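You operate a simulated robot arm through the tools that you are given. There is no shell and no other tool.

You are at the controls of a simulated two-armed robot. One attempt, no reset.

## Task
Dry the wet leaf under the lamp at the heat on the card.
Fine: lamp off and parked after. Where these are worked on the way, their far stop is far enough and under half their travel is too little: drying lamp.

It is judged by the outcome, as a careful person would: the job done as asked, and still so three seconds after it is handed in. It fails if anything else is knocked over, pushed out of place, dropped, spilled or broken.

## Robot
Two 7-joint arms with two-finger parallel grippers on one trunk that stands fixed in place. Base frame: the origin is at the foot of the trunk, x ahead of it, y to its left, z up. Lengths are in mm, angles in degrees, forces in N, time in s.
The left shoulder is at [50, 168, 1207], the right one opposite. With the tool pointing down near the work surface each hand reaches from about 220 to 660 mm from the base axis, measured 20 degrees to its own side. Payload 1.57 kg a hand.
Tool frame (each hand has its own): the origin (TCP) lies between the finger pads and is the grasp point; the fingertips stand 30 mm ahead of it; z points along the fingers, y is the line along which they close. Largest opening 80 mm; finger width 17, thickness 12; the body of the gripper, 40 by 82 mm, starts 80 mm behind the TCP.
Orientation is that of the tool frame in the base frame, as [roll, pitch, yaw] about the fixed x, y, z axes, in that order (R = Rz(yaw) Ry(pitch) Rx(roll)). With the fingers straight down and closing along the base's y, the tool's x points along the base's -x, its y along +y and its z along -z.

## Interface
- The arms move only by the tool arm_command. It takes "left_steps", "right_steps" or both (then of equal length, played together; a hand with none holds still); each is a list of rows, each an object of numbers (a shift or turn left out is 0, a gripper value left out holds the last): "dx", "dy", "dz": the shift along the tool's x, y, z in mm; "ax", "ay", "az": the turn, a rotation vector about the tool's x, y, z in degrees; "fingers": the gripper command, from -1 (shut) to 1 (fully open), values between in proportion. In form: [{"dx": .., "dy": .., "dz": .., "ax": .., "ay": .., "az": .., "fingers": ..}, ...]. A call has 1 to 20 rows; each row is the pose to reach, as a shift and turn from the pose commanded when the call began, along the tool's axes at that moment. A row lasts 0.2 s, in which the tool goes at most 50 mm and 8.6 degrees; a call with a longer step from one row to the next is refused whole, and so is a gripper value outside its range. A pose out of reach is approached as far as the arm can. The call stops where the force on the tool passes 90 N (or 10 N more than at its start, if that is more) or the arm is blocked; 0.2 s more then pass. The fingers move at their own pace (about 45 mm/s each) and stop on an object; they squeeze with about 27 N. The grip force told is the motor's: it shows also when the fingers shut on nothing. Time passes only in rows, and 0.2 s behind the last, so rows that repeat a pose let the fingers close. The reply holds the time, the measured pose of the TCP, the force on the tool along the base axes, the opening and the grip force, in the units named above and with some noise, with the torque about the TCP (base axes, N m) and any sound that the robot's microphone picked up.
- Cameras (640 x 400 px; columns grow to the right, rows downward): "scene" is now at [122.4, -41.3, 1430.4]; the picture's right is [-0.44, -0.90, 0.00], its down [-0.42, 0.20, -0.88] and it looks along [0.79, -0.39, -0.47] (base axes); focal length 216 px, centre (320, 200). "left" rides on the left gripper at [72, 7, -122] in its tool frame; the picture's right is [-0.09, 1.00, 0.00], its down [-0.84, -0.08, -0.54] and it looks along [-0.54, -0.05, 0.84] (tool axes); focal length 238 px, centre (320, 200). "right" rides on the right gripper at [72, -7, -122] in its tool frame; the picture's right is [0.09, 1.00, 0.00], its down [-0.84, 0.08, -0.54] and it looks along [-0.54, 0.05, 0.84] (tool axes); focal length 238 px, centre (320, 200). There is no depth. A picture from a camera that has moved, and an enlarged one, comes with that camera's place and axes in the base frame and with its lens.
- grab_frame(camera): a new picture of that camera. The clock stands still meanwhile.
- move_column(by): slides the trunk up (or, below 0, down) by that many mm; the arms and the scene camera ride with it, the base frame stays. It gives what a move gives, with no picture.
- head_to(pan, tilt): turns the head with the scene camera to pan (to the left, within 80 degrees either way) and tilt (down, from -29 to 69), counted from straight ahead of the robot. It gives what a move gives.
- close_up(camera, box): a new picture of the part [left, top, right, bottom] of that camera's present view, enlarged. The clock stands still meanwhile.
- finish_job(): hands the job in; it is judged then, once.

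Nothing tells you positions but the pictures and the camera data. Unless the task says otherwise, let go and move clear before handing in.

The tools are called after "Emit:" by a JSON object that holds its "fn" and its "kwargs". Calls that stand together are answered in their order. arm_command: Moves the arms, as the interface text tells. Its arguments: {"type":"object","properties":{"left_steps":{"type":"array","items":{"type":"object","properties":{"dx":{"type":"number"},"dy":{"type":"number"},"dz":{"type":"number"},"ax":{"type":"number"},"ay":{"type":"number"},"az":{"type":"number"},"fingers":{"type":"number"}}}},"right_steps":{"type":"array","items":{"type":"object","properties":{"dx":{"type":"number"},"dy":{"type":"number"},"dz":{"type":"number"},"ax":{"type":"number"},"ay":{"type":"number"},"az":{"type":"number"},"fingers":{"type":"number"}}}}},"required":[]} The other tools are called the same way: move_column (by) moves the trunk up or down; head_to (pan, tilt) turns the head that bears the scene camera; grab_frame (camera) takes a picture; close_up (camera, box) takes an enlarged picture of a part of a camera's view; finish_job () hands the job in.

At the start:

```text
time_s: 0.0
left_position: [346.9, -27.0, 1303.5]
left_tool_rot: [-179.9, 0.0, -179.9]
left_force: [0.2, 0.4, -0.7]
left_moment: [-0.02, 0.01, 0.01]
left_gripper_width: 80.1
left_gripper_force: 0.0
right_position: [361.3, -376.0, 1367.3]
right_tool_rot: [-180.0, -0.1, -180.0]
right_force: [0.7, 0.2, -0.2]
right_moment: [0.03, -0.05, 0.0]
right_gripper_width: 80.0
right_gripper_force: 0.0
trunk travel left (down, up): [-375.0, 68.0]
head pan, tilt (commanded): [-26.0, 27.8]
```

scene: 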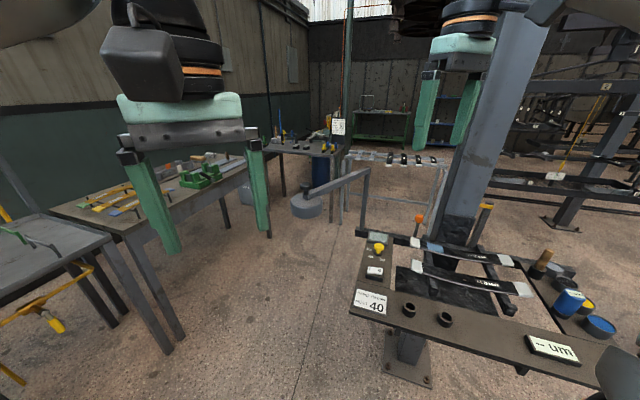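
right: 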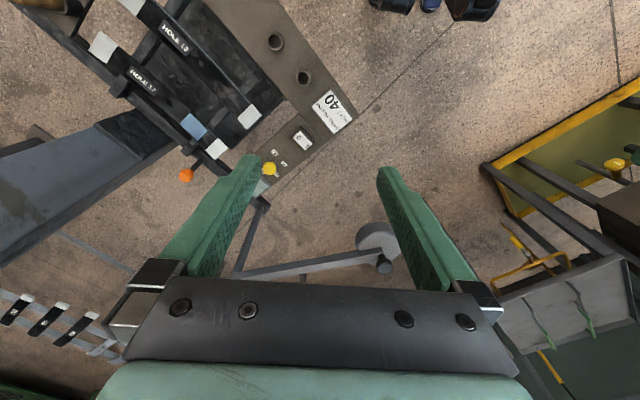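
left: 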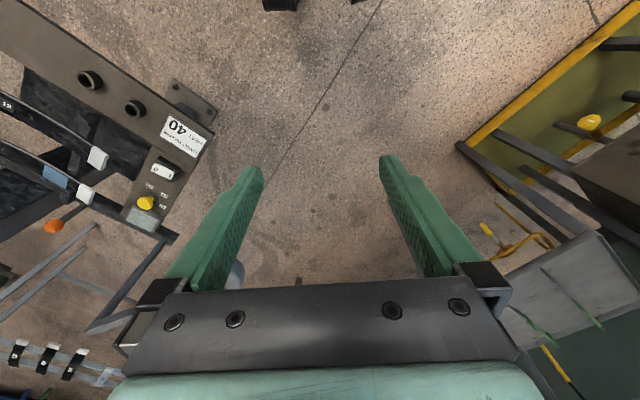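

I see a workstation with a card reading "40", a yellow knob, a display, and a lamp on a swing arm off to the left. I'll look closer at each part before moving.

Emit:
{"fn": "close_up", "kwargs": {"camera": "scene", "box": [340, 220, 480, 340]}}

Emit:
{"fn": "close_up", "kwargs": {"camera": "scene", "box": [260, 140, 420, 240]}}

Emit:
{"fn": "close_up", "kwargs": {"camera": "scene", "box": [400, 190, 640, 380]}}

Emit:
{"fn": "close_up", "kwargs": {"camera": "left", "box": [0, 0, 260, 250]}}

Emit:
{"fn": "close_up", "kwargs": {"camera": "right", "box": [80, 0, 400, 200]}}

```text
3.33 times, centred on (410, 280) of scene
camera zoom: at [122.4, -41.3, 1430.4], right [-0.44, -0.9, 0.0], down [-0.42, 0.2, -0.88], along [0.79, -0.39, -0.47], focal length 719 px, centre (20, -67)
```

zoom: 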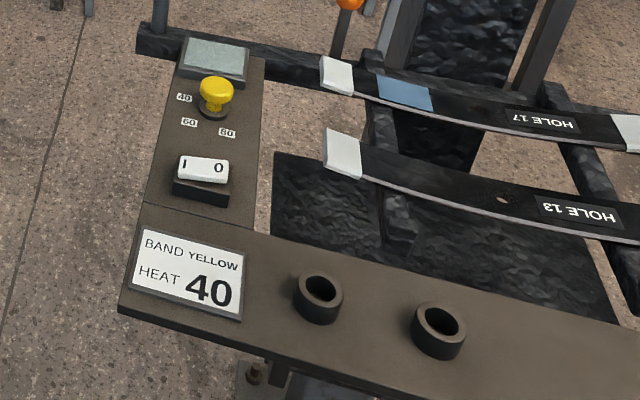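

```text
4.00 times, centred on (340, 190) of scene
camera zoom: at [122.4, -41.3, 1430.4], right [-0.44, -0.9, 0.0], down [-0.42, 0.2, -0.88], along [0.79, -0.39, -0.47], focal length 863 px, centre (240, 240)
```

zoom: 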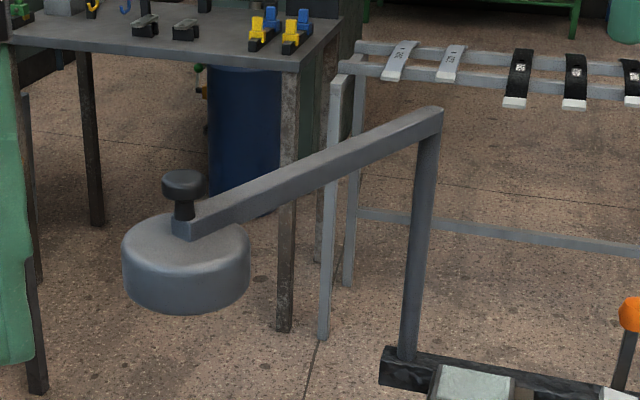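

```text
2.11 times, centred on (520, 285) of scene
camera zoom: at [122.4, -41.3, 1430.4], right [-0.44, -0.9, 0.0], down [-0.42, 0.2, -0.88], along [0.79, -0.39, -0.47], focal length 454 px, centre (-101, 21)
```

zoom: 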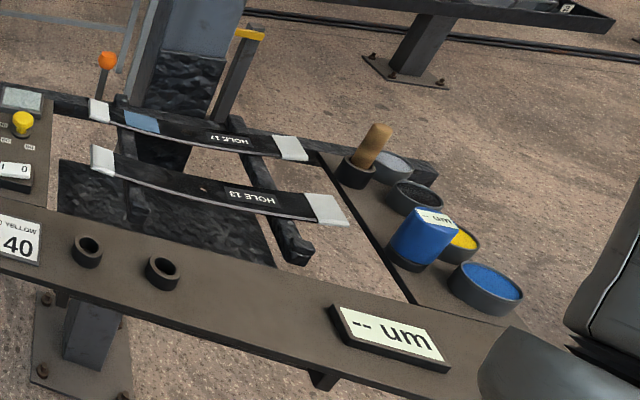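

```text
1.60 times, centred on (130, 125) of left
camera zoom: at [275.1, -20.5, 1425.6], right [0.09, 1.0, 0.0], down [0.84, -0.08, 0.54], along [0.54, -0.05, -0.84], focal length 381 px, centre (624, 320)
```

zoom: 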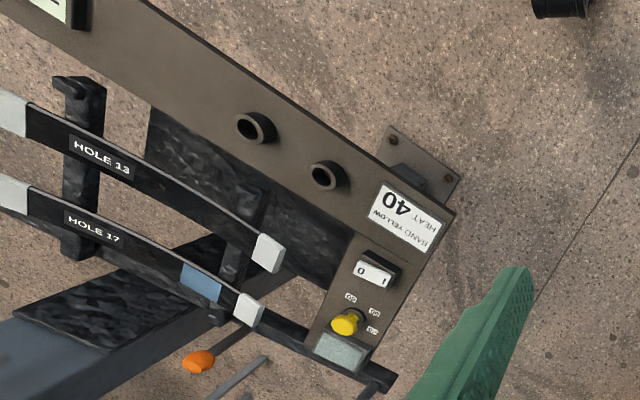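

```text
2.00 times, centred on (240, 100) of right
camera zoom: at [289.5, -383.0, 1488.7], right [-0.09, 1.0, 0.0], down [0.84, 0.08, 0.54], along [0.54, 0.05, -0.84], focal length 477 px, centre (480, 400)
```

zoom: 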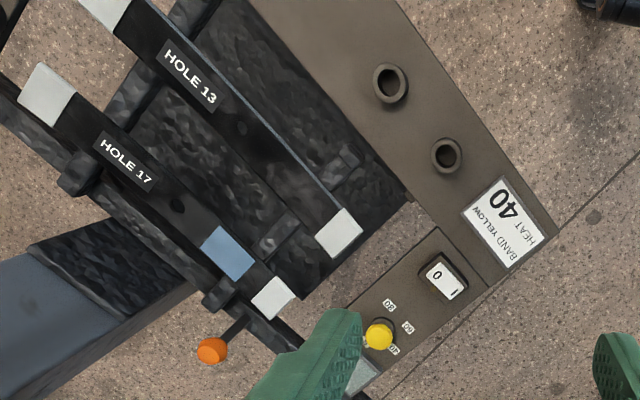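

The yellow dial, rocker switch and card sit at about x 530, y -450, z 960. The lamp's arm pivots on a post near (680, -495), and its head is parked near (609, -239, 1193). I'll turn the head for a better view of the leaves and the controls.

Emit:
{"fn": "head_to", "kwargs": {"pan": -48, "tilt": 38}}

Emit:
{"fn": "grab_frame", "kwargs": {"camera": "scene"}}

```text
time_s: 0.9
left_position: [346.6, -27.0, 1304.5]
left_tool_rot: [179.9, 0.0, -179.8]
left_force: [0.4, 0.7, 0.4]
left_moment: [-0.03, -0.01, 0.0]
left_gripper_width: 80.2
left_gripper_force: 0.0
right_position: [360.6, -375.7, 1366.4]
right_tool_rot: [180.0, 0.1, 180.0]
right_force: [0.6, -0.2, 0.4]
right_moment: [-0.02, -0.01, 0.01]
right_gripper_width: 80.0
right_gripper_force: 0.2
trunk travel left (down, up): [-375.0, 68.0]
head pan, tilt (commanded): [-48.0, 38.0]
```

```text
taken
camera scene: at [98.2, -65.4, 1414.6], right [-0.74, -0.67, 0.0], down [-0.41, 0.46, -0.79], along [0.53, -0.59, -0.62], focal length 216 px, centre (320, 200)
```

scene: 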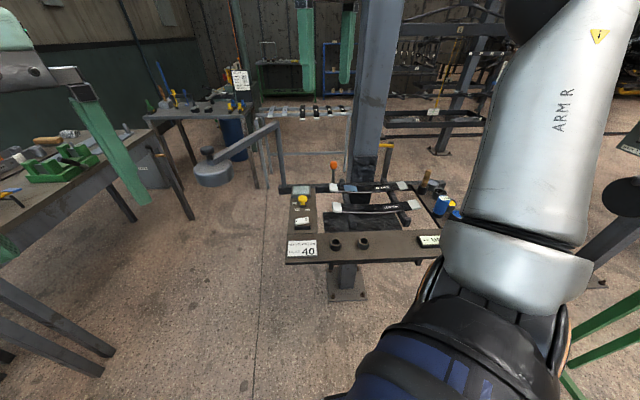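

Emit:
{"fn": "close_up", "kwargs": {"camera": "scene", "box": [275, 160, 355, 210]}}

Emit:
{"fn": "close_up", "kwargs": {"camera": "scene", "box": [270, 175, 350, 265]}}

Emit:
{"fn": "close_up", "kwargs": {"camera": "scene", "box": [310, 170, 420, 240]}}

Emit:
{"fn": "close_up", "kwargs": {"camera": "scene", "box": [180, 100, 340, 200]}}

Emit:
{"fn": "close_up", "kwargs": {"camera": "scene", "box": [390, 165, 480, 260]}}

Emit:
{"fn": "close_up", "kwargs": {"camera": "scene", "box": [220, 60, 280, 110]}}

```text
8.00 times, centred on (315, 185) of scene
camera zoom: at [98.2, -65.4, 1414.6], right [-0.74, -0.67, 0.0], down [-0.41, 0.46, -0.79], along [0.53, -0.59, -0.62], focal length 1727 px, centre (360, 320)
```

zoom: 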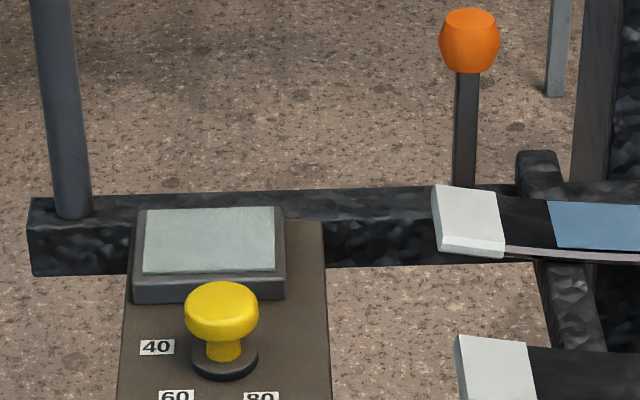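

```text
4.44 times, centred on (310, 220) of scene
camera zoom: at [98.2, -65.4, 1414.6], right [-0.74, -0.67, 0.0], down [-0.41, 0.46, -0.79], along [0.53, -0.59, -0.62], focal length 959 px, centre (364, 111)
```

zoom: 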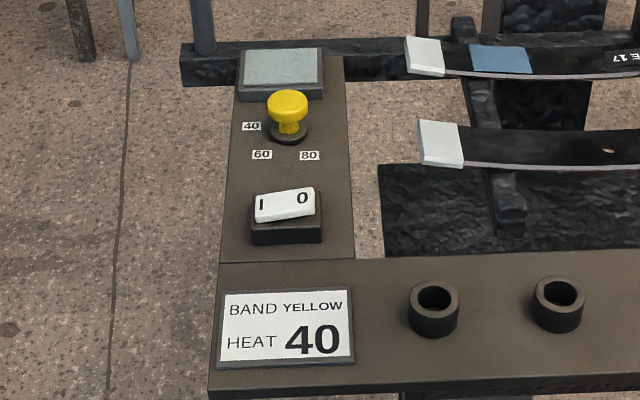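

```text
5.71 times, centred on (365, 205) of scene
camera zoom: at [98.2, -65.4, 1414.6], right [-0.74, -0.67, 0.0], down [-0.41, 0.46, -0.79], along [0.53, -0.59, -0.62], focal length 1233 px, centre (63, 171)
```

zoom: 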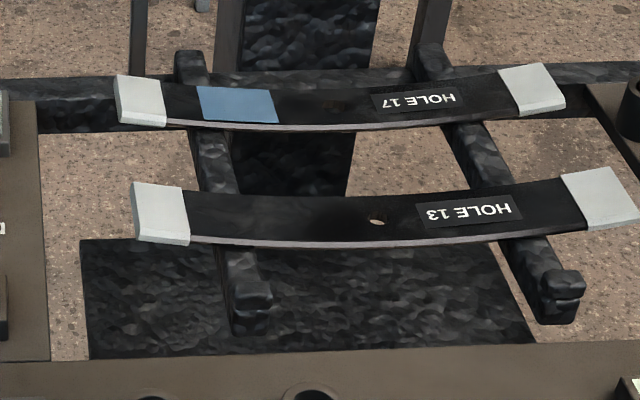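

```text
4.00 times, centred on (260, 150) of scene
camera zoom: at [98.2, -65.4, 1414.6], right [-0.74, -0.67, 0.0], down [-0.41, 0.46, -0.79], along [0.53, -0.59, -0.62], focal length 863 px, centre (560, 400)
```

zoom: 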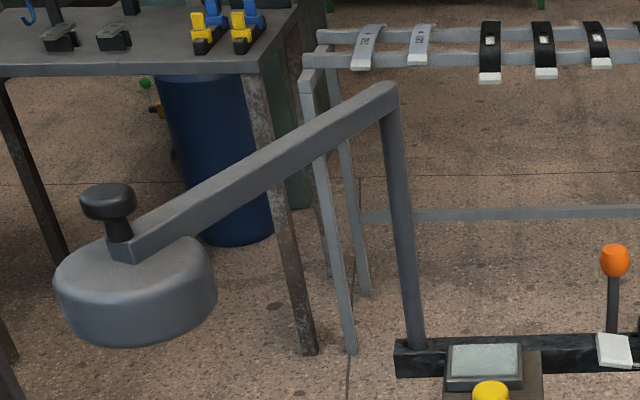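

```text
4.21 times, centred on (435, 212) of scene
camera zoom: at [98.2, -65.4, 1414.6], right [-0.74, -0.67, 0.0], down [-0.41, 0.46, -0.79], along [0.53, -0.59, -0.62], focal length 909 px, centre (-164, 147)
```

zoom: 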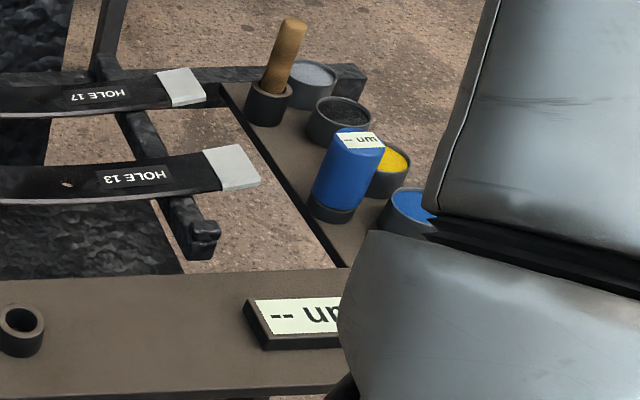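

```text
8.00 times, centred on (250, 85) of scene
camera zoom: at [98.2, -65.4, 1414.6], right [-0.74, -0.67, 0.0], down [-0.41, 0.46, -0.79], along [0.53, -0.59, -0.62], focal length 1727 px, centre (880, 1120)
```

zoom: 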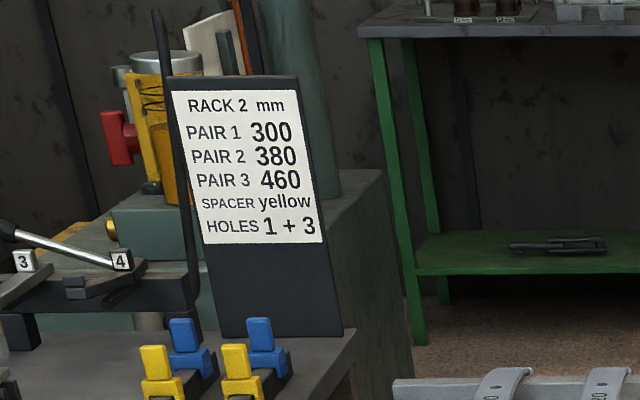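

The leaf marked HOLE 17 carries a blue band that lies on the lamp's arc, and the dial has settings 40, 60 and 80. I'll bring the right hand's camera closer to read the dial pointer and the rocker state.

Emit:
{"fn": "arm_command", "kwargs": {"right_steps": [{"dx": -10, "dy": -14, "dz": 40}, {"dx": -20, "dy": -28, "dz": 80}, {"dx": -30, "dy": -42, "dz": 120}, {"dx": -40, "dy": -54, "dz": 160}, {"dx": -40, "dy": -54, "dz": 186}]}}

Emit:
{"fn": "grab_frame", "kwargs": {"camera": "right"}}

Emit:
{"fn": "grab_frame", "kwargs": {"camera": "scene"}}

```text
time_s: 2.1
left_position: [347.9, -28.5, 1304.5]
left_tool_rot: [-180.0, -0.1, -179.9]
left_force: [0.6, 0.8, 0.7]
left_moment: [0.02, 0.0, 0.01]
left_gripper_width: 79.9
left_gripper_force: 0.1
right_position: [402.3, -429.1, 1180.7]
right_tool_rot: [-180.0, 0.0, -179.9]
right_force: [-0.3, 0.0, 1.5]
right_moment: [-0.04, 0.0, -0.01]
right_gripper_width: 79.9
right_gripper_force: 0.1
trunk travel left (down, up): [-375.0, 68.0]
head pan, tilt (commanded): [-48.0, 38.0]
```

```text
taken
camera right: at [330.3, -436.8, 1302.9], right [-0.09, 1.0, 0.0], down [0.84, 0.08, 0.54], along [0.54, 0.05, -0.84], focal length 238 px, centre (320, 200)
```

right: 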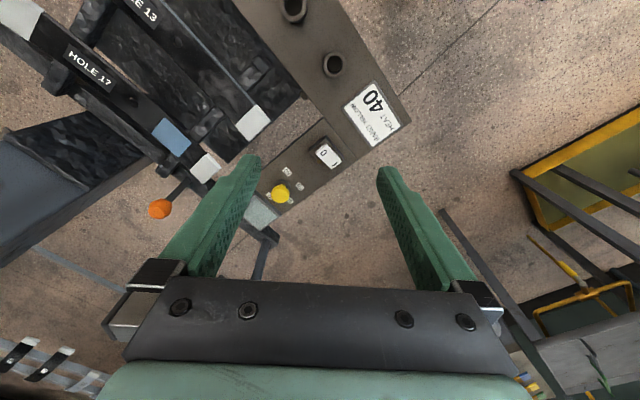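

```text
taken
camera scene: at [98.2, -65.7, 1414.6], right [-0.74, -0.67, 0.0], down [-0.41, 0.46, -0.79], along [0.53, -0.59, -0.62], focal length 216 px, centre (320, 200)
```

scene: 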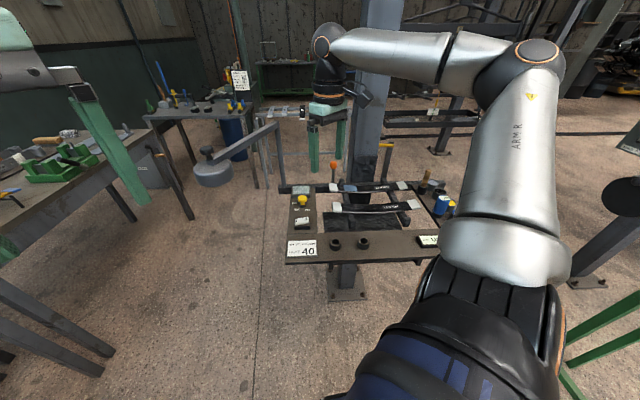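

Emit:
{"fn": "close_up", "kwargs": {"camera": "right", "box": [230, 120, 350, 220]}}

Emit:
{"fn": "close_up", "kwargs": {"camera": "right", "box": [60, 40, 300, 220]}}

Emit:
{"fn": "close_up", "kwargs": {"camera": "left", "box": [80, 100, 220, 240]}}

Emit:
{"fn": "close_up", "kwargs": {"camera": "scene", "box": [285, 180, 325, 230]}}

```text
4.00 times, centred on (290, 170) of right
camera zoom: at [330.3, -436.8, 1302.9], right [-0.09, 1.0, 0.0], down [0.84, 0.08, 0.54], along [0.54, 0.05, -0.84], focal length 953 px, centre (440, 320)
```

zoom: 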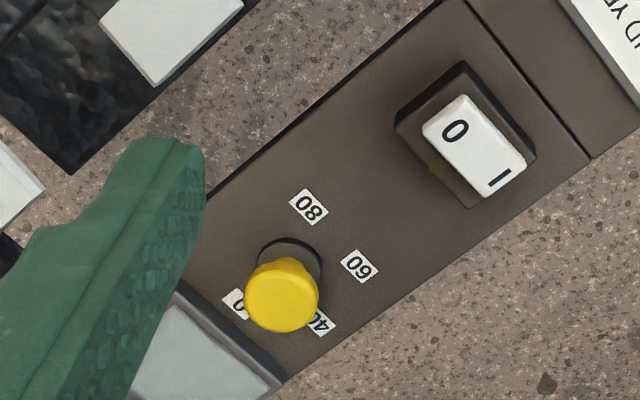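

```text
2.22 times, centred on (180, 130) of right
camera zoom: at [330.3, -436.8, 1302.9], right [-0.09, 1.0, 0.0], down [0.84, 0.08, 0.54], along [0.54, 0.05, -0.84], focal length 530 px, centre (631, 356)
```

zoom: 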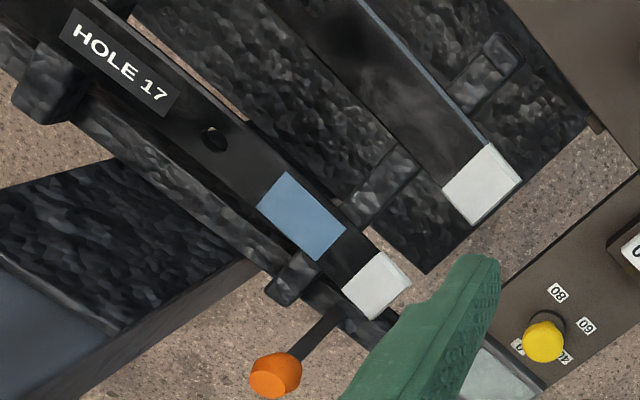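

```text
2.86 times, centred on (150, 170) of left
camera zoom: at [275.1, -20.8, 1425.6], right [0.09, 1.0, 0.0], down [0.84, -0.08, 0.54], along [0.54, -0.05, -0.84], focal length 681 px, centre (806, 286)
```

zoom: 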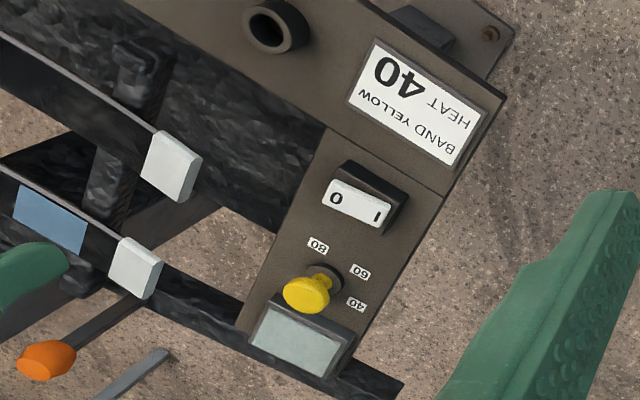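

```text
8.00 times, centred on (305, 205) of scene
camera zoom: at [98.2, -65.7, 1414.6], right [-0.74, -0.67, 0.0], down [-0.41, 0.46, -0.79], along [0.53, -0.59, -0.62], focal length 1727 px, centre (440, 160)
```

zoom: 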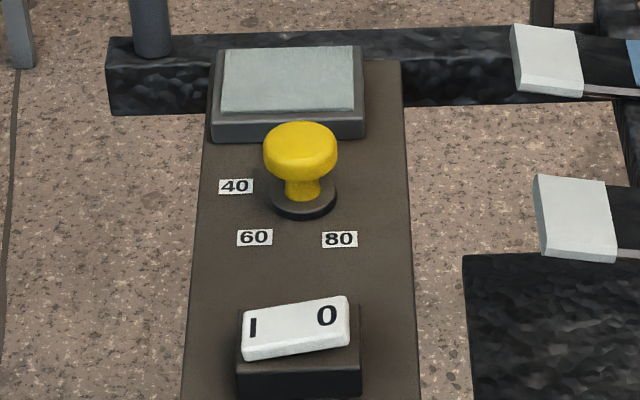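

The dial seems to have a fourth label hidden behind the knob, and its pointer isn't clear from here. I'll zoom in further from several views.

Emit:
{"fn": "close_up", "kwargs": {"camera": "right", "box": [264, 164, 324, 208]}}

Emit:
{"fn": "close_up", "kwargs": {"camera": "left", "box": [125, 175, 175, 215]}}

Emit:
{"fn": "close_up", "kwargs": {"camera": "scene", "box": [292, 188, 318, 208]}}

Emit:
{"fn": "close_up", "kwargs": {"camera": "right", "box": [320, 130, 350, 180]}}

Emit:
{"fn": "close_up", "kwargs": {"camera": "scene", "box": [290, 210, 320, 235]}}

```text
9.09 times, centred on (294, 186) of right
camera zoom: at [330.3, -436.8, 1302.9], right [-0.09, 1.0, 0.0], down [0.84, 0.08, 0.54], along [0.54, 0.05, -0.84], focal length 2167 px, centre (556, 327)
```

zoom: 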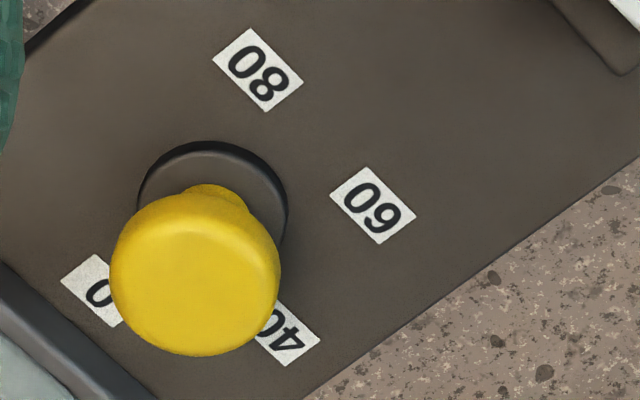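

```text
10.00 times, centred on (150, 195) of left
camera zoom: at [275.1, -20.8, 1425.6], right [0.09, 1.0, 0.0], down [0.84, -0.08, 0.54], along [0.54, -0.05, -0.84], focal length 2384 px, centre (2020, 250)
```

zoom: 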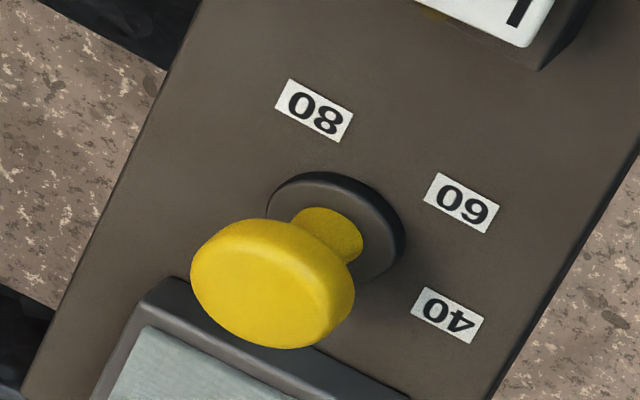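

```text
16.00 times, centred on (305, 198) of scene
camera zoom: at [98.2, -65.7, 1414.6], right [-0.74, -0.67, 0.0], down [-0.41, 0.46, -0.79], along [0.53, -0.59, -0.62], focal length 3453 px, centre (560, 232)
```

zoom: 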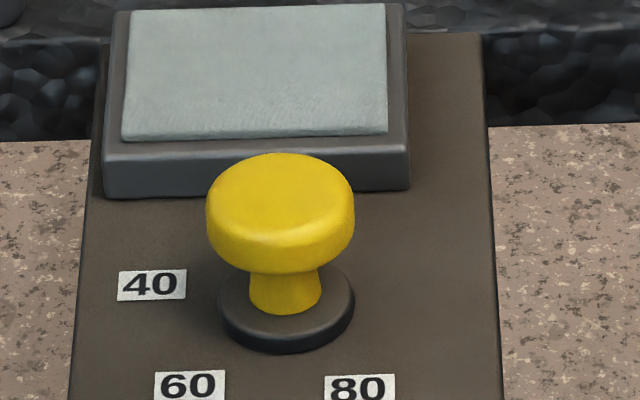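

```text
8.00 times, centred on (335, 155) of right
camera zoom: at [330.3, -436.8, 1302.9], right [-0.09, 1.0, 0.0], down [0.84, 0.08, 0.54], along [0.54, 0.05, -0.84], focal length 1907 px, centre (200, 560)
```

zoom: 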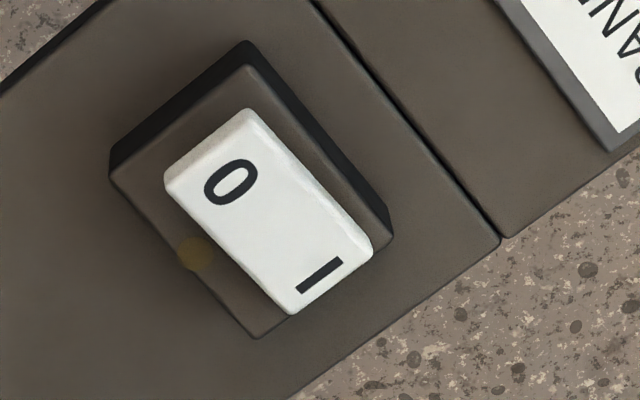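

```text
16.00 times, centred on (305, 222) of scene
camera zoom: at [98.2, -65.7, 1414.6], right [-0.74, -0.67, 0.0], down [-0.41, 0.46, -0.79], along [0.53, -0.59, -0.62], focal length 3453 px, centre (560, -160)
```

zoom: 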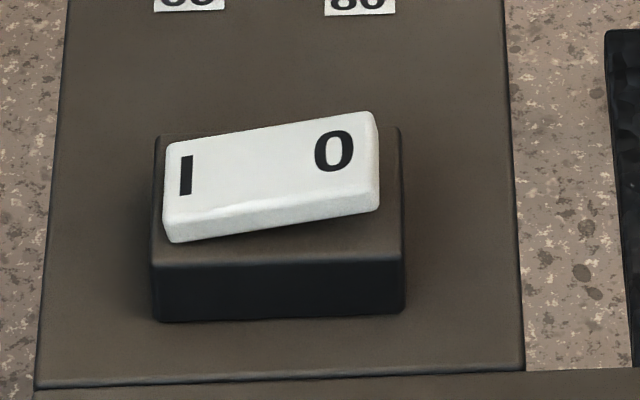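

The knob stands upright with no visible pointer from these sides, and the rocker's I end sits lower than its 0 end. I'll shift the right hand to see the knob's other side and the hidden label.

Emit:
{"fn": "arm_command", "kwargs": {"right_steps": [{"dx": -13, "dy": -31, "dz": 10}, {"dx": -26, "dy": -62, "dz": 20}, {"dx": -38, "dy": -91, "dz": 31}, {"dx": -38, "dy": -91, "dz": 31}]}}

Emit:
{"fn": "grab_frame", "kwargs": {"camera": "right"}}

Emit:
{"fn": "close_up", "kwargs": {"camera": "right", "box": [325, 150, 405, 220]}}

```text
time_s: 3.1
left_position: [346.8, -25.8, 1304.2]
left_tool_rot: [-179.9, 0.1, -179.8]
left_force: [-1.0, -0.2, -0.4]
left_moment: [-0.02, -0.01, -0.02]
left_gripper_width: 79.9
left_gripper_force: 0.1
right_position: [440.0, -520.4, 1150.5]
right_tool_rot: [-179.9, 0.1, -179.9]
right_force: [0.1, 0.8, 0.3]
right_moment: [-0.01, -0.01, -0.01]
right_gripper_width: 79.8
right_gripper_force: 0.0
trunk travel left (down, up): [-375.0, 68.0]
head pan, tilt (commanded): [-48.0, 38.0]
```

```text
taken
camera right: at [367.7, -527.5, 1271.3], right [-0.09, 1.0, 0.0], down [0.84, 0.08, 0.54], along [0.54, 0.05, -0.84], focal length 238 px, centre (320, 200)
```

right: 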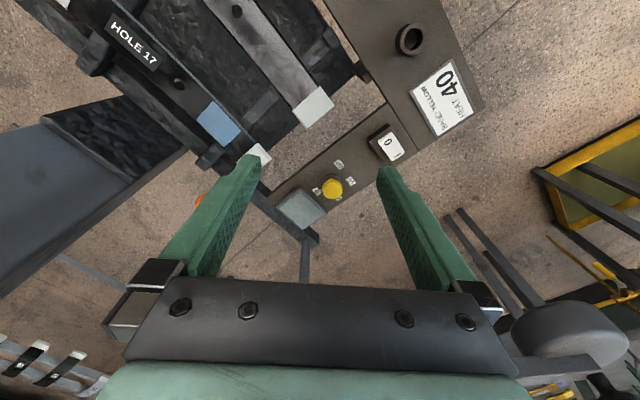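

```text
5.71 times, centred on (365, 185) of right
camera zoom: at [367.7, -527.5, 1271.3], right [-0.09, 1.0, 0.0], down [0.84, 0.08, 0.54], along [0.54, 0.05, -0.84], focal length 1362 px, centre (63, 286)
```

zoom: 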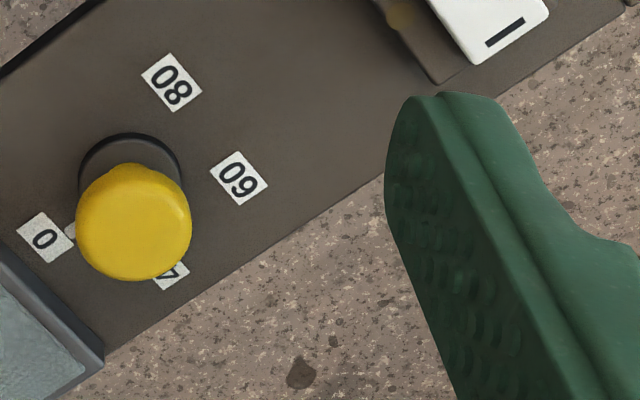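

The hidden label is "0", and a small white pointer seems to point at it. I'll zoom in on that and compare the two leaves' surfaces, since one may show a wet sheen.

Emit:
{"fn": "close_up", "kwargs": {"camera": "right", "box": [322, 174, 352, 204]}}

Emit:
{"fn": "close_up", "kwargs": {"camera": "right", "box": [60, 0, 360, 190]}}

Emit:
{"fn": "close_up", "kwargs": {"camera": "right", "box": [360, 115, 420, 175]}}

Emit:
{"fn": "close_up", "kwargs": {"camera": "right", "box": [470, 260, 640, 400]}}

Emit:
{"fn": "grab_frame", "kwargs": {"camera": "scene"}}

```text
13.33 times, centred on (337, 189) of right
camera zoom: at [367.7, -527.5, 1271.3], right [-0.09, 1.0, 0.0], down [0.84, 0.08, 0.54], along [0.54, 0.05, -0.84], focal length 3178 px, centre (93, 347)
```

zoom: 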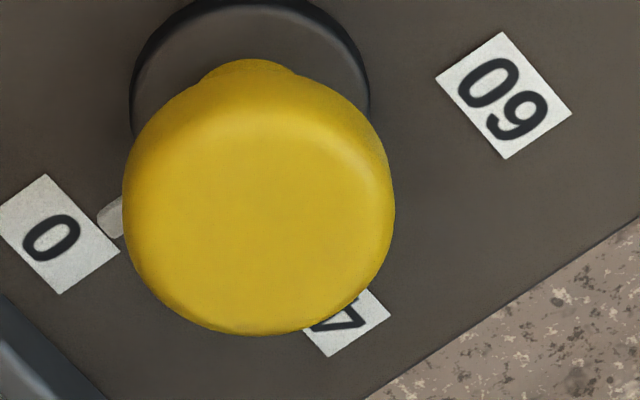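

```text
2.11 times, centred on (210, 95) of right
camera zoom: at [367.7, -527.5, 1271.3], right [-0.09, 1.0, 0.0], down [0.84, 0.08, 0.54], along [0.54, 0.05, -0.84], focal length 502 px, centre (552, 421)
```

zoom: 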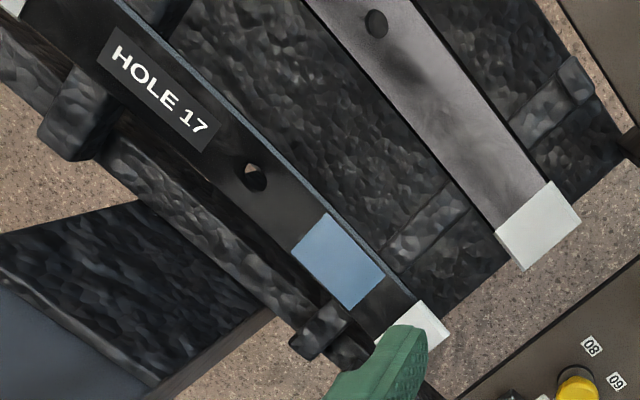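

```text
6.67 times, centred on (390, 145) of right
camera zoom: at [367.7, -527.5, 1271.3], right [-0.09, 1.0, 0.0], down [0.84, 0.08, 0.54], along [0.54, 0.05, -0.84], focal length 1589 px, centre (-147, 567)
```

zoom: 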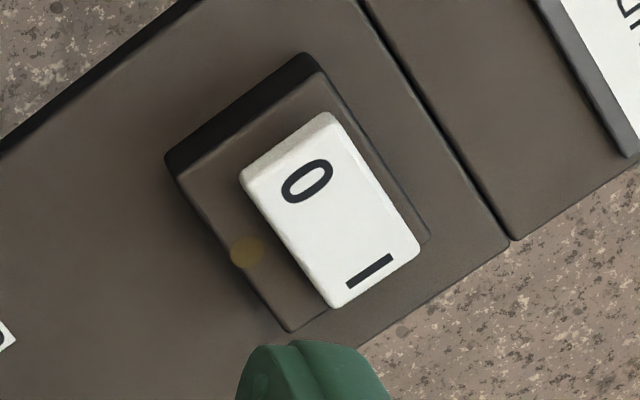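

```text
2.86 times, centred on (555, 330) of right
camera zoom: at [367.7, -527.5, 1271.3], right [-0.09, 1.0, 0.0], down [0.84, 0.08, 0.54], along [0.54, 0.05, -0.84], focal length 681 px, centre (-351, -171)
```

zoom: 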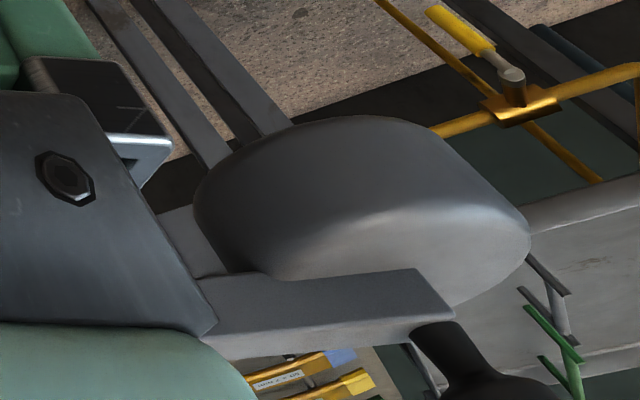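

```text
taken
camera scene: at [97.8, -65.1, 1414.7], right [-0.74, -0.67, 0.0], down [-0.41, 0.46, -0.79], along [0.53, -0.59, -0.62], focal length 216 px, centre (320, 200)
```

scene: 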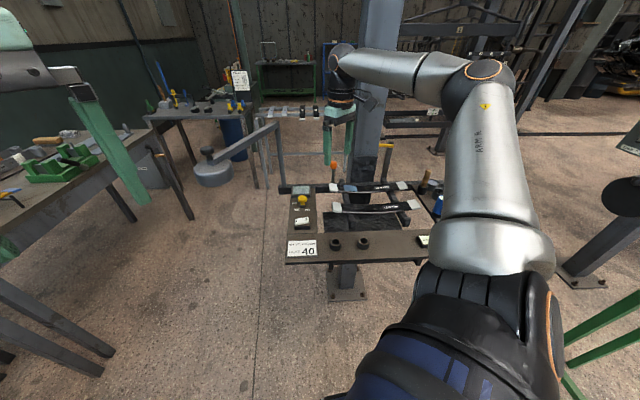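

The pointer confirms the dial is at 0, so it must be turned about one notch to 40. Leaf 13 shows a sheen from this angle, so I'll move to view leaf 17 from a similar angle and compare.

Emit:
{"fn": "arm_command", "kwargs": {"right_steps": [{"dx": -15, "dy": -30, "dz": 10}, {"dx": -30, "dy": -60, "dz": 20}, {"dx": -40, "dy": -90, "dz": 20}, {"dx": -40, "dy": -90, "dz": 20}]}}

Emit:
{"fn": "grab_frame", "kwargs": {"camera": "right"}}

Emit:
{"fn": "close_up", "kwargs": {"camera": "right", "box": [100, 0, 400, 190]}}

```text
time_s: 4.1
left_position: [346.7, -26.4, 1304.3]
left_tool_rot: [-179.9, 0.0, -180.0]
left_force: [-0.3, -0.1, 0.0]
left_moment: [-0.01, -0.04, -0.01]
left_gripper_width: 79.8
left_gripper_force: 0.1
right_position: [475.4, -604.9, 1127.4]
right_tool_rot: [180.0, 0.0, -179.8]
right_force: [-0.4, 0.3, 0.2]
right_moment: [0.01, 0.0, 0.01]
right_gripper_width: 79.9
right_gripper_force: 0.0
right hand out of reach, approached as far as the arm can: row 3, 4
trunk travel left (down, up): [-375.0, 68.0]
head pan, tilt (commanded): [-48.0, 38.0]
```

```text
taken
camera right: at [403.5, -611.7, 1249.2], right [-0.09, 1.0, 0.0], down [0.84, 0.08, 0.54], along [0.54, 0.05, -0.84], focal length 238 px, centre (320, 200)
```

right: 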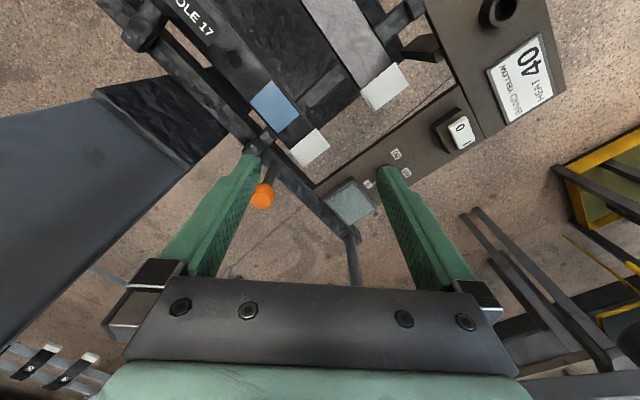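

```text
2.11 times, centred on (250, 95) of right
camera zoom: at [403.5, -611.7, 1249.2], right [-0.09, 1.0, 0.0], down [0.84, 0.08, 0.54], along [0.54, 0.05, -0.84], focal length 502 px, centre (467, 421)
```

zoom: 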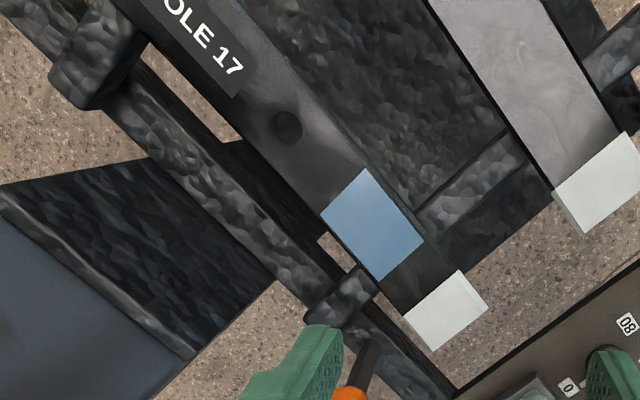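

Both leaves show some gloss, but the coloured band on leaf 17 is what lies on the lamp's arc. I'll pin down the post, dial and switch positions from this view and from the left camera.

Emit:
{"fn": "close_up", "kwargs": {"camera": "right", "box": [300, 160, 400, 300]}}

Emit:
{"fn": "close_up", "kwargs": {"camera": "right", "box": [420, 90, 500, 170]}}

Emit:
{"fn": "grab_frame", "kwargs": {"camera": "left"}}

Emit:
{"fn": "close_up", "kwargs": {"camera": "scene", "box": [180, 110, 420, 260]}}

```text
2.86 times, centred on (350, 230) of right
camera zoom: at [403.5, -611.7, 1249.2], right [-0.09, 1.0, 0.0], down [0.84, 0.08, 0.54], along [0.54, 0.05, -0.84], focal length 681 px, centre (234, 114)
```

zoom: 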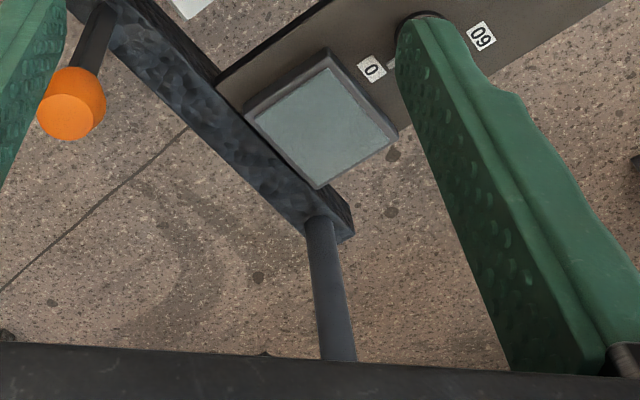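

```text
5.00 times, centred on (460, 130) of right
camera zoom: at [403.5, -611.7, 1249.2], right [-0.09, 1.0, 0.0], down [0.84, 0.08, 0.54], along [0.54, 0.05, -0.84], focal length 1192 px, centre (-380, 550)
```

zoom: 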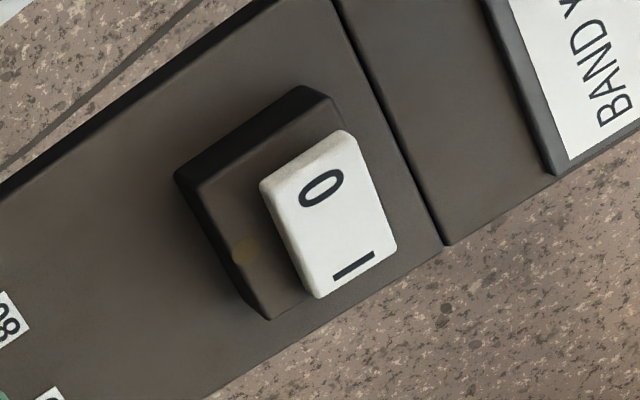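

```text
taken
camera left: at [274.7, -20.4, 1425.7], right [0.09, 1.0, 0.0], down [0.84, -0.08, 0.54], along [0.54, -0.05, -0.84], focal length 238 px, centre (320, 200)
```

left: 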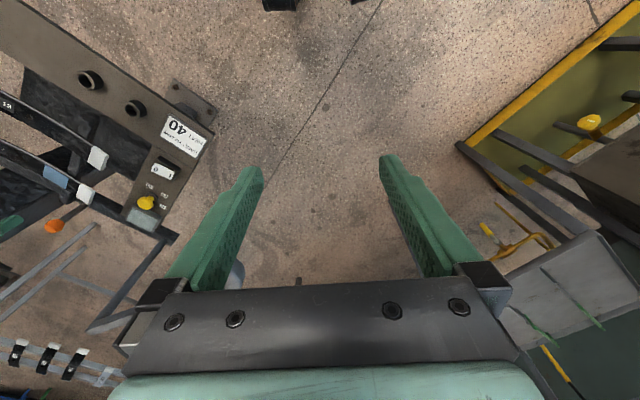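

```text
2.67 times, centred on (300, 185) of scene
camera zoom: at [97.8, -65.4, 1414.7], right [-0.74, -0.67, 0.0], down [-0.41, 0.46, -0.79], along [0.53, -0.59, -0.62], focal length 576 px, centre (373, 240)
```

zoom: 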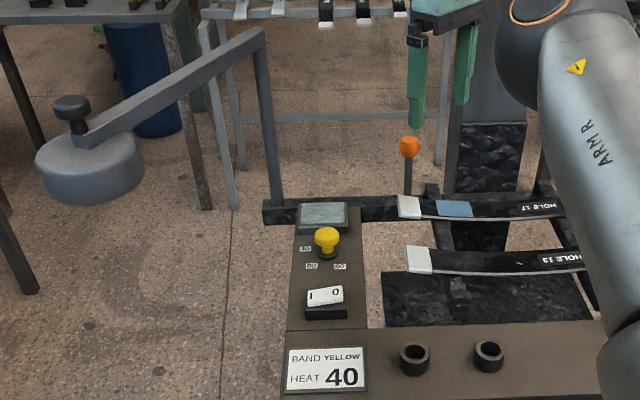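

From triangulation, the dial cap is at about (564, -488, 931), the rocker at (486, -408, 925), the lamp post at (715, -524) and the lamp knob at (608, -237, 1196). I'll go above the dial first, with the fingers half open and yawed 45 degrees.

Emit:
{"fn": "arm_command", "kwargs": {"right_steps": [{"dx": -14, "dy": 20, "dz": 10, "az": 7.5, "fingers": 0.4}, {"dx": -28, "dy": 41, "dz": 25, "az": 15, "fingers": 0.4}, {"dx": -42, "dy": 61, "dz": 45, "az": 22.5, "fingers": 0.4}, {"dx": -56, "dy": 82, "dz": 65, "az": 30, "fingers": 0.4}, {"dx": -70, "dy": 102, "dz": 90, "az": 37.5, "fingers": 0.4}, {"dx": -84, "dy": 122, "dz": 120, "az": 45, "fingers": 0.4}, {"dx": -84, "dy": 122, "dz": 120, "az": 45, "fingers": 0.4}]}}

Emit:
{"fn": "grab_frame", "kwargs": {"camera": "right"}}

Emit:
{"fn": "close_up", "kwargs": {"camera": "scene", "box": [220, 110, 380, 240]}}

```text
time_s: 5.7
left_position: [345.9, -25.7, 1304.6]
left_tool_rot: [-179.9, 0.0, -179.8]
left_force: [-0.9, 0.4, -0.3]
left_moment: [-0.03, -0.01, 0.02]
left_gripper_width: 79.9
left_gripper_force: 0.0
right_position: [548.4, -479.6, 1008.9]
right_tool_rot: [-179.9, 0.1, 134.9]
right_force: [-0.4, -0.2, 0.3]
right_moment: [-0.03, -0.01, -0.01]
right_gripper_width: 55.8
right_gripper_force: 0.0
right hand out of reach, approached as far as the arm can: row 6, 7
trunk travel left (down, up): [-375.0, 68.0]
head pan, tilt (commanded): [-48.0, 38.0]
```

```text
taken
camera right: at [492.9, -434.8, 1130.5], right [0.64, 0.77, 0.0], down [0.64, -0.54, 0.54], along [0.42, -0.35, -0.84], focal length 238 px, centre (320, 200)
```

right: 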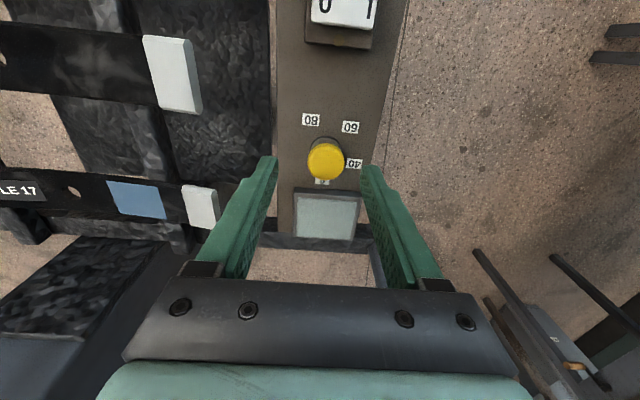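

```text
3.08 times, centred on (300, 175) of scene
camera zoom: at [98.3, -65.1, 1414.6], right [-0.74, -0.67, 0.0], down [-0.41, 0.46, -0.79], along [0.53, -0.59, -0.62], focal length 664 px, centre (382, 277)
```

zoom: 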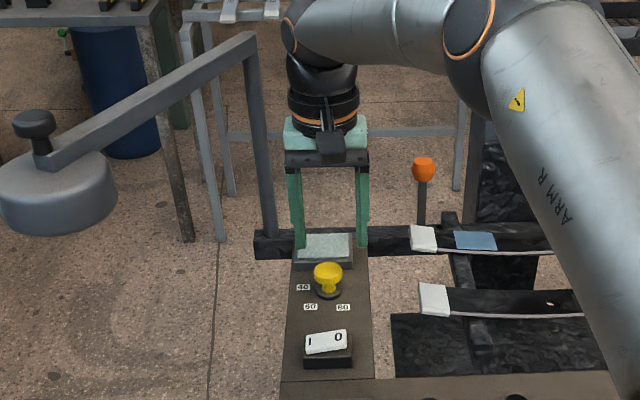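

The hand stops short of the dial at this height, about 18 mm from the arm's limit. I'll raise the hand, lower the trunk for more reach, and check again.

Emit:
{"fn": "arm_command", "kwargs": {"right_steps": [{"dx": 10, "dy": -2, "dz": -40}, {"dx": 20, "dy": -4, "dz": -80}, {"dx": 29, "dy": -7, "dz": -120}, {"dx": 29, "dy": -7, "dz": -160}, {"dx": 29, "dy": -7, "dz": -170}]}}

Emit:
{"fn": "grab_frame", "kwargs": {"camera": "scene"}}

```text
time_s: 6.9
left_position: [346.8, -26.7, 1304.7]
left_tool_rot: [-179.9, 0.0, -179.8]
left_force: [-1.4, 0.4, 0.4]
left_moment: [-0.06, 0.0, 0.0]
left_gripper_width: 79.9
left_gripper_force: 0.0
right_position: [523.3, -465.9, 1179.8]
right_tool_rot: [-179.9, 0.0, 135.0]
right_force: [0.0, -0.4, 0.6]
right_moment: [0.03, -0.02, 0.0]
right_gripper_width: 56.1
right_gripper_force: 0.1
trunk travel left (down, up): [-375.0, 68.0]
head pan, tilt (commanded): [-48.0, 38.0]
```

```text
taken
camera scene: at [98.0, -65.5, 1414.6], right [-0.74, -0.67, 0.0], down [-0.41, 0.46, -0.79], along [0.53, -0.59, -0.62], focal length 216 px, centre (320, 200)
```

scene: 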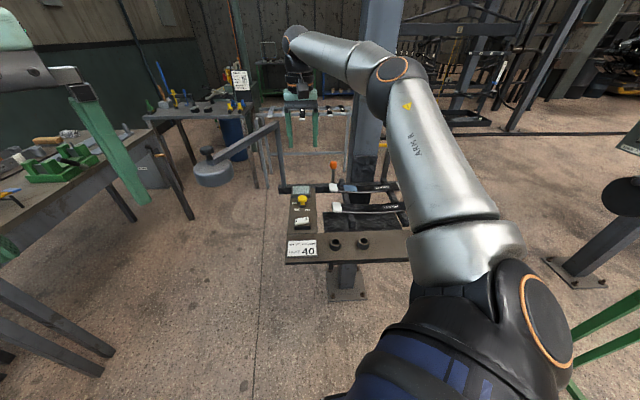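

The hand is clear at z 1180. Now I'll lower the trunk 150 mm, which puts the hand at about z 1030.

Emit:
{"fn": "move_column", "kwargs": {"by": -150}}

Emit:
{"fn": "grab_frame", "kwargs": {"camera": "scene"}}

Emit:
{"fn": "grab_frame", "kwargs": {"camera": "right"}}

```text
time_s: 8.6
left_position: [346.7, -26.6, 1153.8]
left_tool_rot: [-180.0, 0.0, -180.0]
left_force: [0.5, 0.7, -0.3]
left_moment: [-0.02, 0.0, -0.01]
left_gripper_width: 79.7
left_gripper_force: 0.1
right_position: [524.3, -465.5, 1030.1]
right_tool_rot: [-180.0, -0.1, 135.0]
right_force: [0.4, -0.3, 0.2]
right_moment: [0.04, -0.01, -0.01]
right_gripper_width: 56.0
right_gripper_force: 0.0
trunk travel left (down, up): [-225.0, 218.0]
head pan, tilt (commanded): [-48.0, 38.0]
```

```text
taken
camera scene: at [98.0, -65.4, 1264.7], right [-0.74, -0.67, 0.0], down [-0.41, 0.46, -0.79], along [0.53, -0.59, -0.62], focal length 216 px, centre (320, 200)
```

scene: 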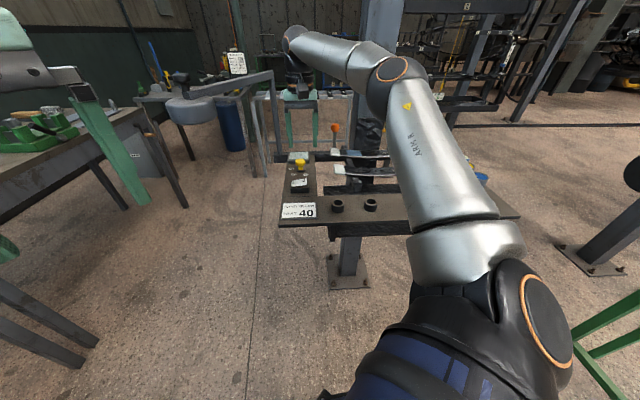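

```text
taken
camera right: at [468.9, -420.0, 1151.2], right [0.64, 0.77, 0.0], down [0.65, -0.54, 0.54], along [0.42, -0.35, -0.84], focal length 238 px, centre (320, 200)
```

right: 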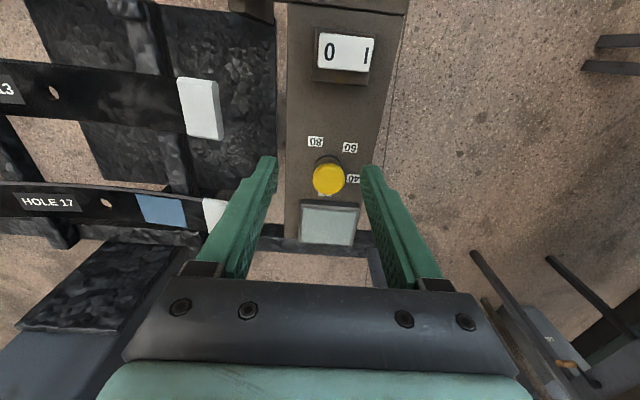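

The view from the lower head gives good stereo, so I'll refine the dial, rocker and lamp positions.

Emit:
{"fn": "close_up", "kwargs": {"camera": "scene", "box": [270, 140, 350, 200]}}

Emit:
{"fn": "close_up", "kwargs": {"camera": "right", "box": [290, 120, 380, 250]}}

Emit:
{"fn": "close_up", "kwargs": {"camera": "scene", "box": [150, 50, 290, 180]}}

```text
6.67 times, centred on (310, 170) of scene
camera zoom: at [98.0, -65.4, 1264.7], right [-0.74, -0.67, 0.0], down [-0.41, 0.46, -0.79], along [0.53, -0.59, -0.62], focal length 1439 px, centre (387, 400)
```

zoom: 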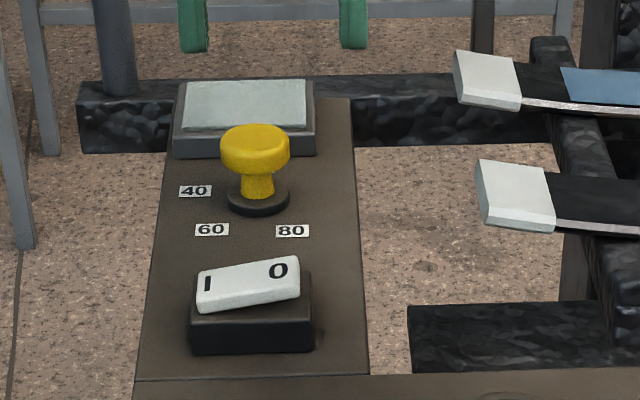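

```text
3.08 times, centred on (335, 185) of right
camera zoom: at [468.9, -420.0, 1151.2], right [0.64, 0.77, 0.0], down [0.65, -0.54, 0.54], along [0.42, -0.35, -0.84], focal length 733 px, centre (274, 246)
```

zoom: 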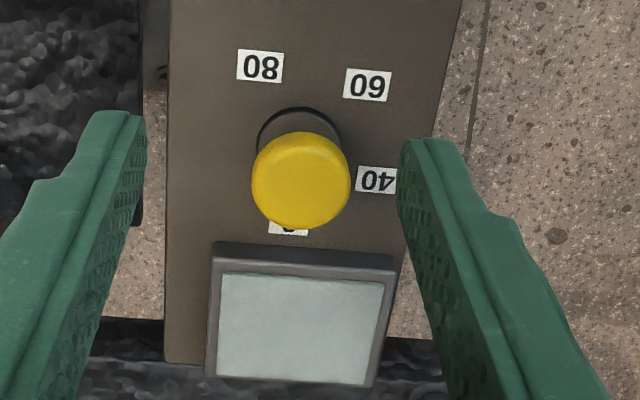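

```text
3.08 times, centred on (220, 115) of scene
camera zoom: at [98.0, -65.4, 1264.7], right [-0.74, -0.67, 0.0], down [-0.41, 0.46, -0.79], along [0.53, -0.59, -0.62], focal length 664 px, centre (628, 462)
```

zoom: 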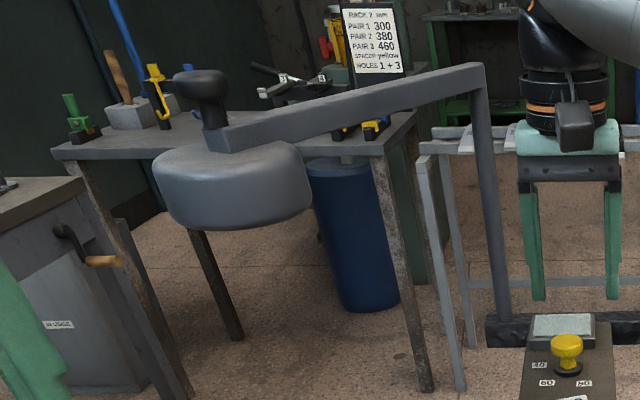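

The refined dial centre is (564.5, -488), with the cap top at about z 935. I'll lift the hand a little and lower the trunk another 70 mm to make the dial comfortably reachable.

Emit:
{"fn": "arm_command", "kwargs": {"right_steps": [{"dz": -30}, {"dz": -50}]}}

Emit:
{"fn": "move_column", "kwargs": {"by": -70}}

```text
time_s: 9.2
left_position: [346.3, -26.9, 1153.1]
left_tool_rot: [-180.0, 0.0, -179.9]
left_force: [-0.6, -0.3, 1.3]
left_moment: [0.01, -0.05, 0.02]
left_gripper_width: 80.0
left_gripper_force: 0.0
right_position: [524.8, -466.6, 1078.5]
right_tool_rot: [-179.9, 0.0, 135.1]
right_force: [-1.0, 0.9, 0.3]
right_moment: [0.02, -0.01, -0.02]
right_gripper_width: 55.8
right_gripper_force: 0.1
trunk travel left (down, up): [-225.0, 218.0]
head pan, tilt (commanded): [-48.0, 38.0]
```

```text
time_s: 10.3
left_position: [346.9, -26.9, 1085.4]
left_tool_rot: [-179.9, 0.0, -180.0]
left_force: [0.4, -1.0, 0.0]
left_moment: [-0.01, -0.01, 0.0]
left_gripper_width: 80.1
left_gripper_force: 0.0
right_position: [524.1, -466.5, 1009.3]
right_tool_rot: [180.0, 0.0, 135.0]
right_force: [0.5, 0.2, 0.8]
right_moment: [0.04, 0.01, -0.07]
right_gripper_width: 55.9
right_gripper_force: 0.1
trunk travel left (down, up): [-155.0, 288.0]
head pan, tilt (commanded): [-48.0, 38.0]
```

I'm at (524, -466, 1009). Next I'll move directly above the dial.

Emit:
{"fn": "arm_command", "kwargs": {"right_steps": [{"dx": -22, "dy": 6.7, "dz": 4}, {"dx": -43.8, "dy": 13.4, "dz": 9}, {"dx": -43.8, "dy": 13.4, "dz": 9}]}}

Emit:
{"fn": "grab_frame", "kwargs": {"camera": "right"}}

Emit:
{"fn": "close_up", "kwargs": {"camera": "scene", "box": [250, 90, 370, 190]}}

```text
time_s: 11.1
left_position: [347.0, -26.6, 1084.6]
left_tool_rot: [-179.9, 0.0, -180.0]
left_force: [-0.4, 0.0, 0.0]
left_moment: [-0.04, 0.01, 0.0]
left_gripper_width: 80.0
left_gripper_force: 0.0
right_position: [523.7, -466.6, 1008.9]
right_tool_rot: [-179.9, 0.0, 135.0]
right_force: [-0.2, 0.0, -0.2]
right_moment: [-0.02, -0.04, 0.0]
right_gripper_width: 56.1
right_gripper_force: 0.1
right hand out of reach, approached as far as the arm can: row 1, 2, 3
trunk travel left (down, up): [-155.0, 288.0]
head pan, tilt (commanded): [-48.0, 38.0]
```

```text
taken
camera right: at [468.4, -420.3, 1130.0], right [0.64, 0.77, 0.0], down [0.65, -0.54, 0.54], along [0.42, -0.35, -0.84], focal length 238 px, centre (320, 200)
```

right: 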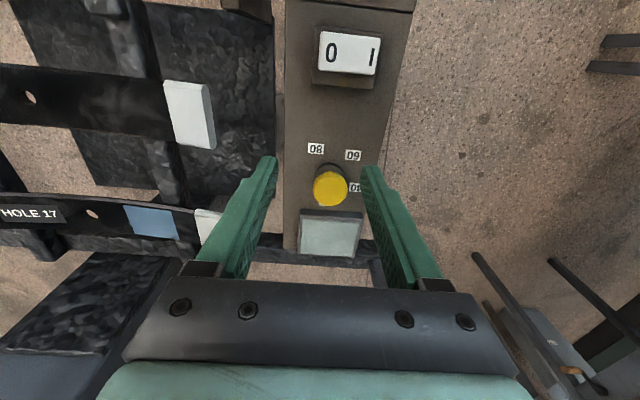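

```text
4.00 times, centred on (310, 140) of scene
camera zoom: at [98.2, -65.4, 1194.6], right [-0.74, -0.67, 0.0], down [-0.41, 0.46, -0.79], along [0.53, -0.59, -0.62], focal length 863 px, centre (360, 440)
```

zoom: 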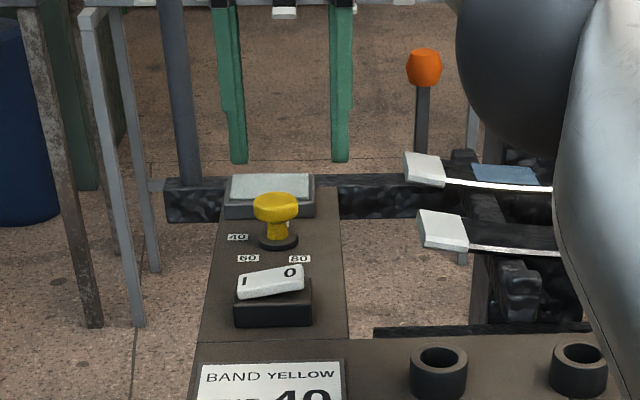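

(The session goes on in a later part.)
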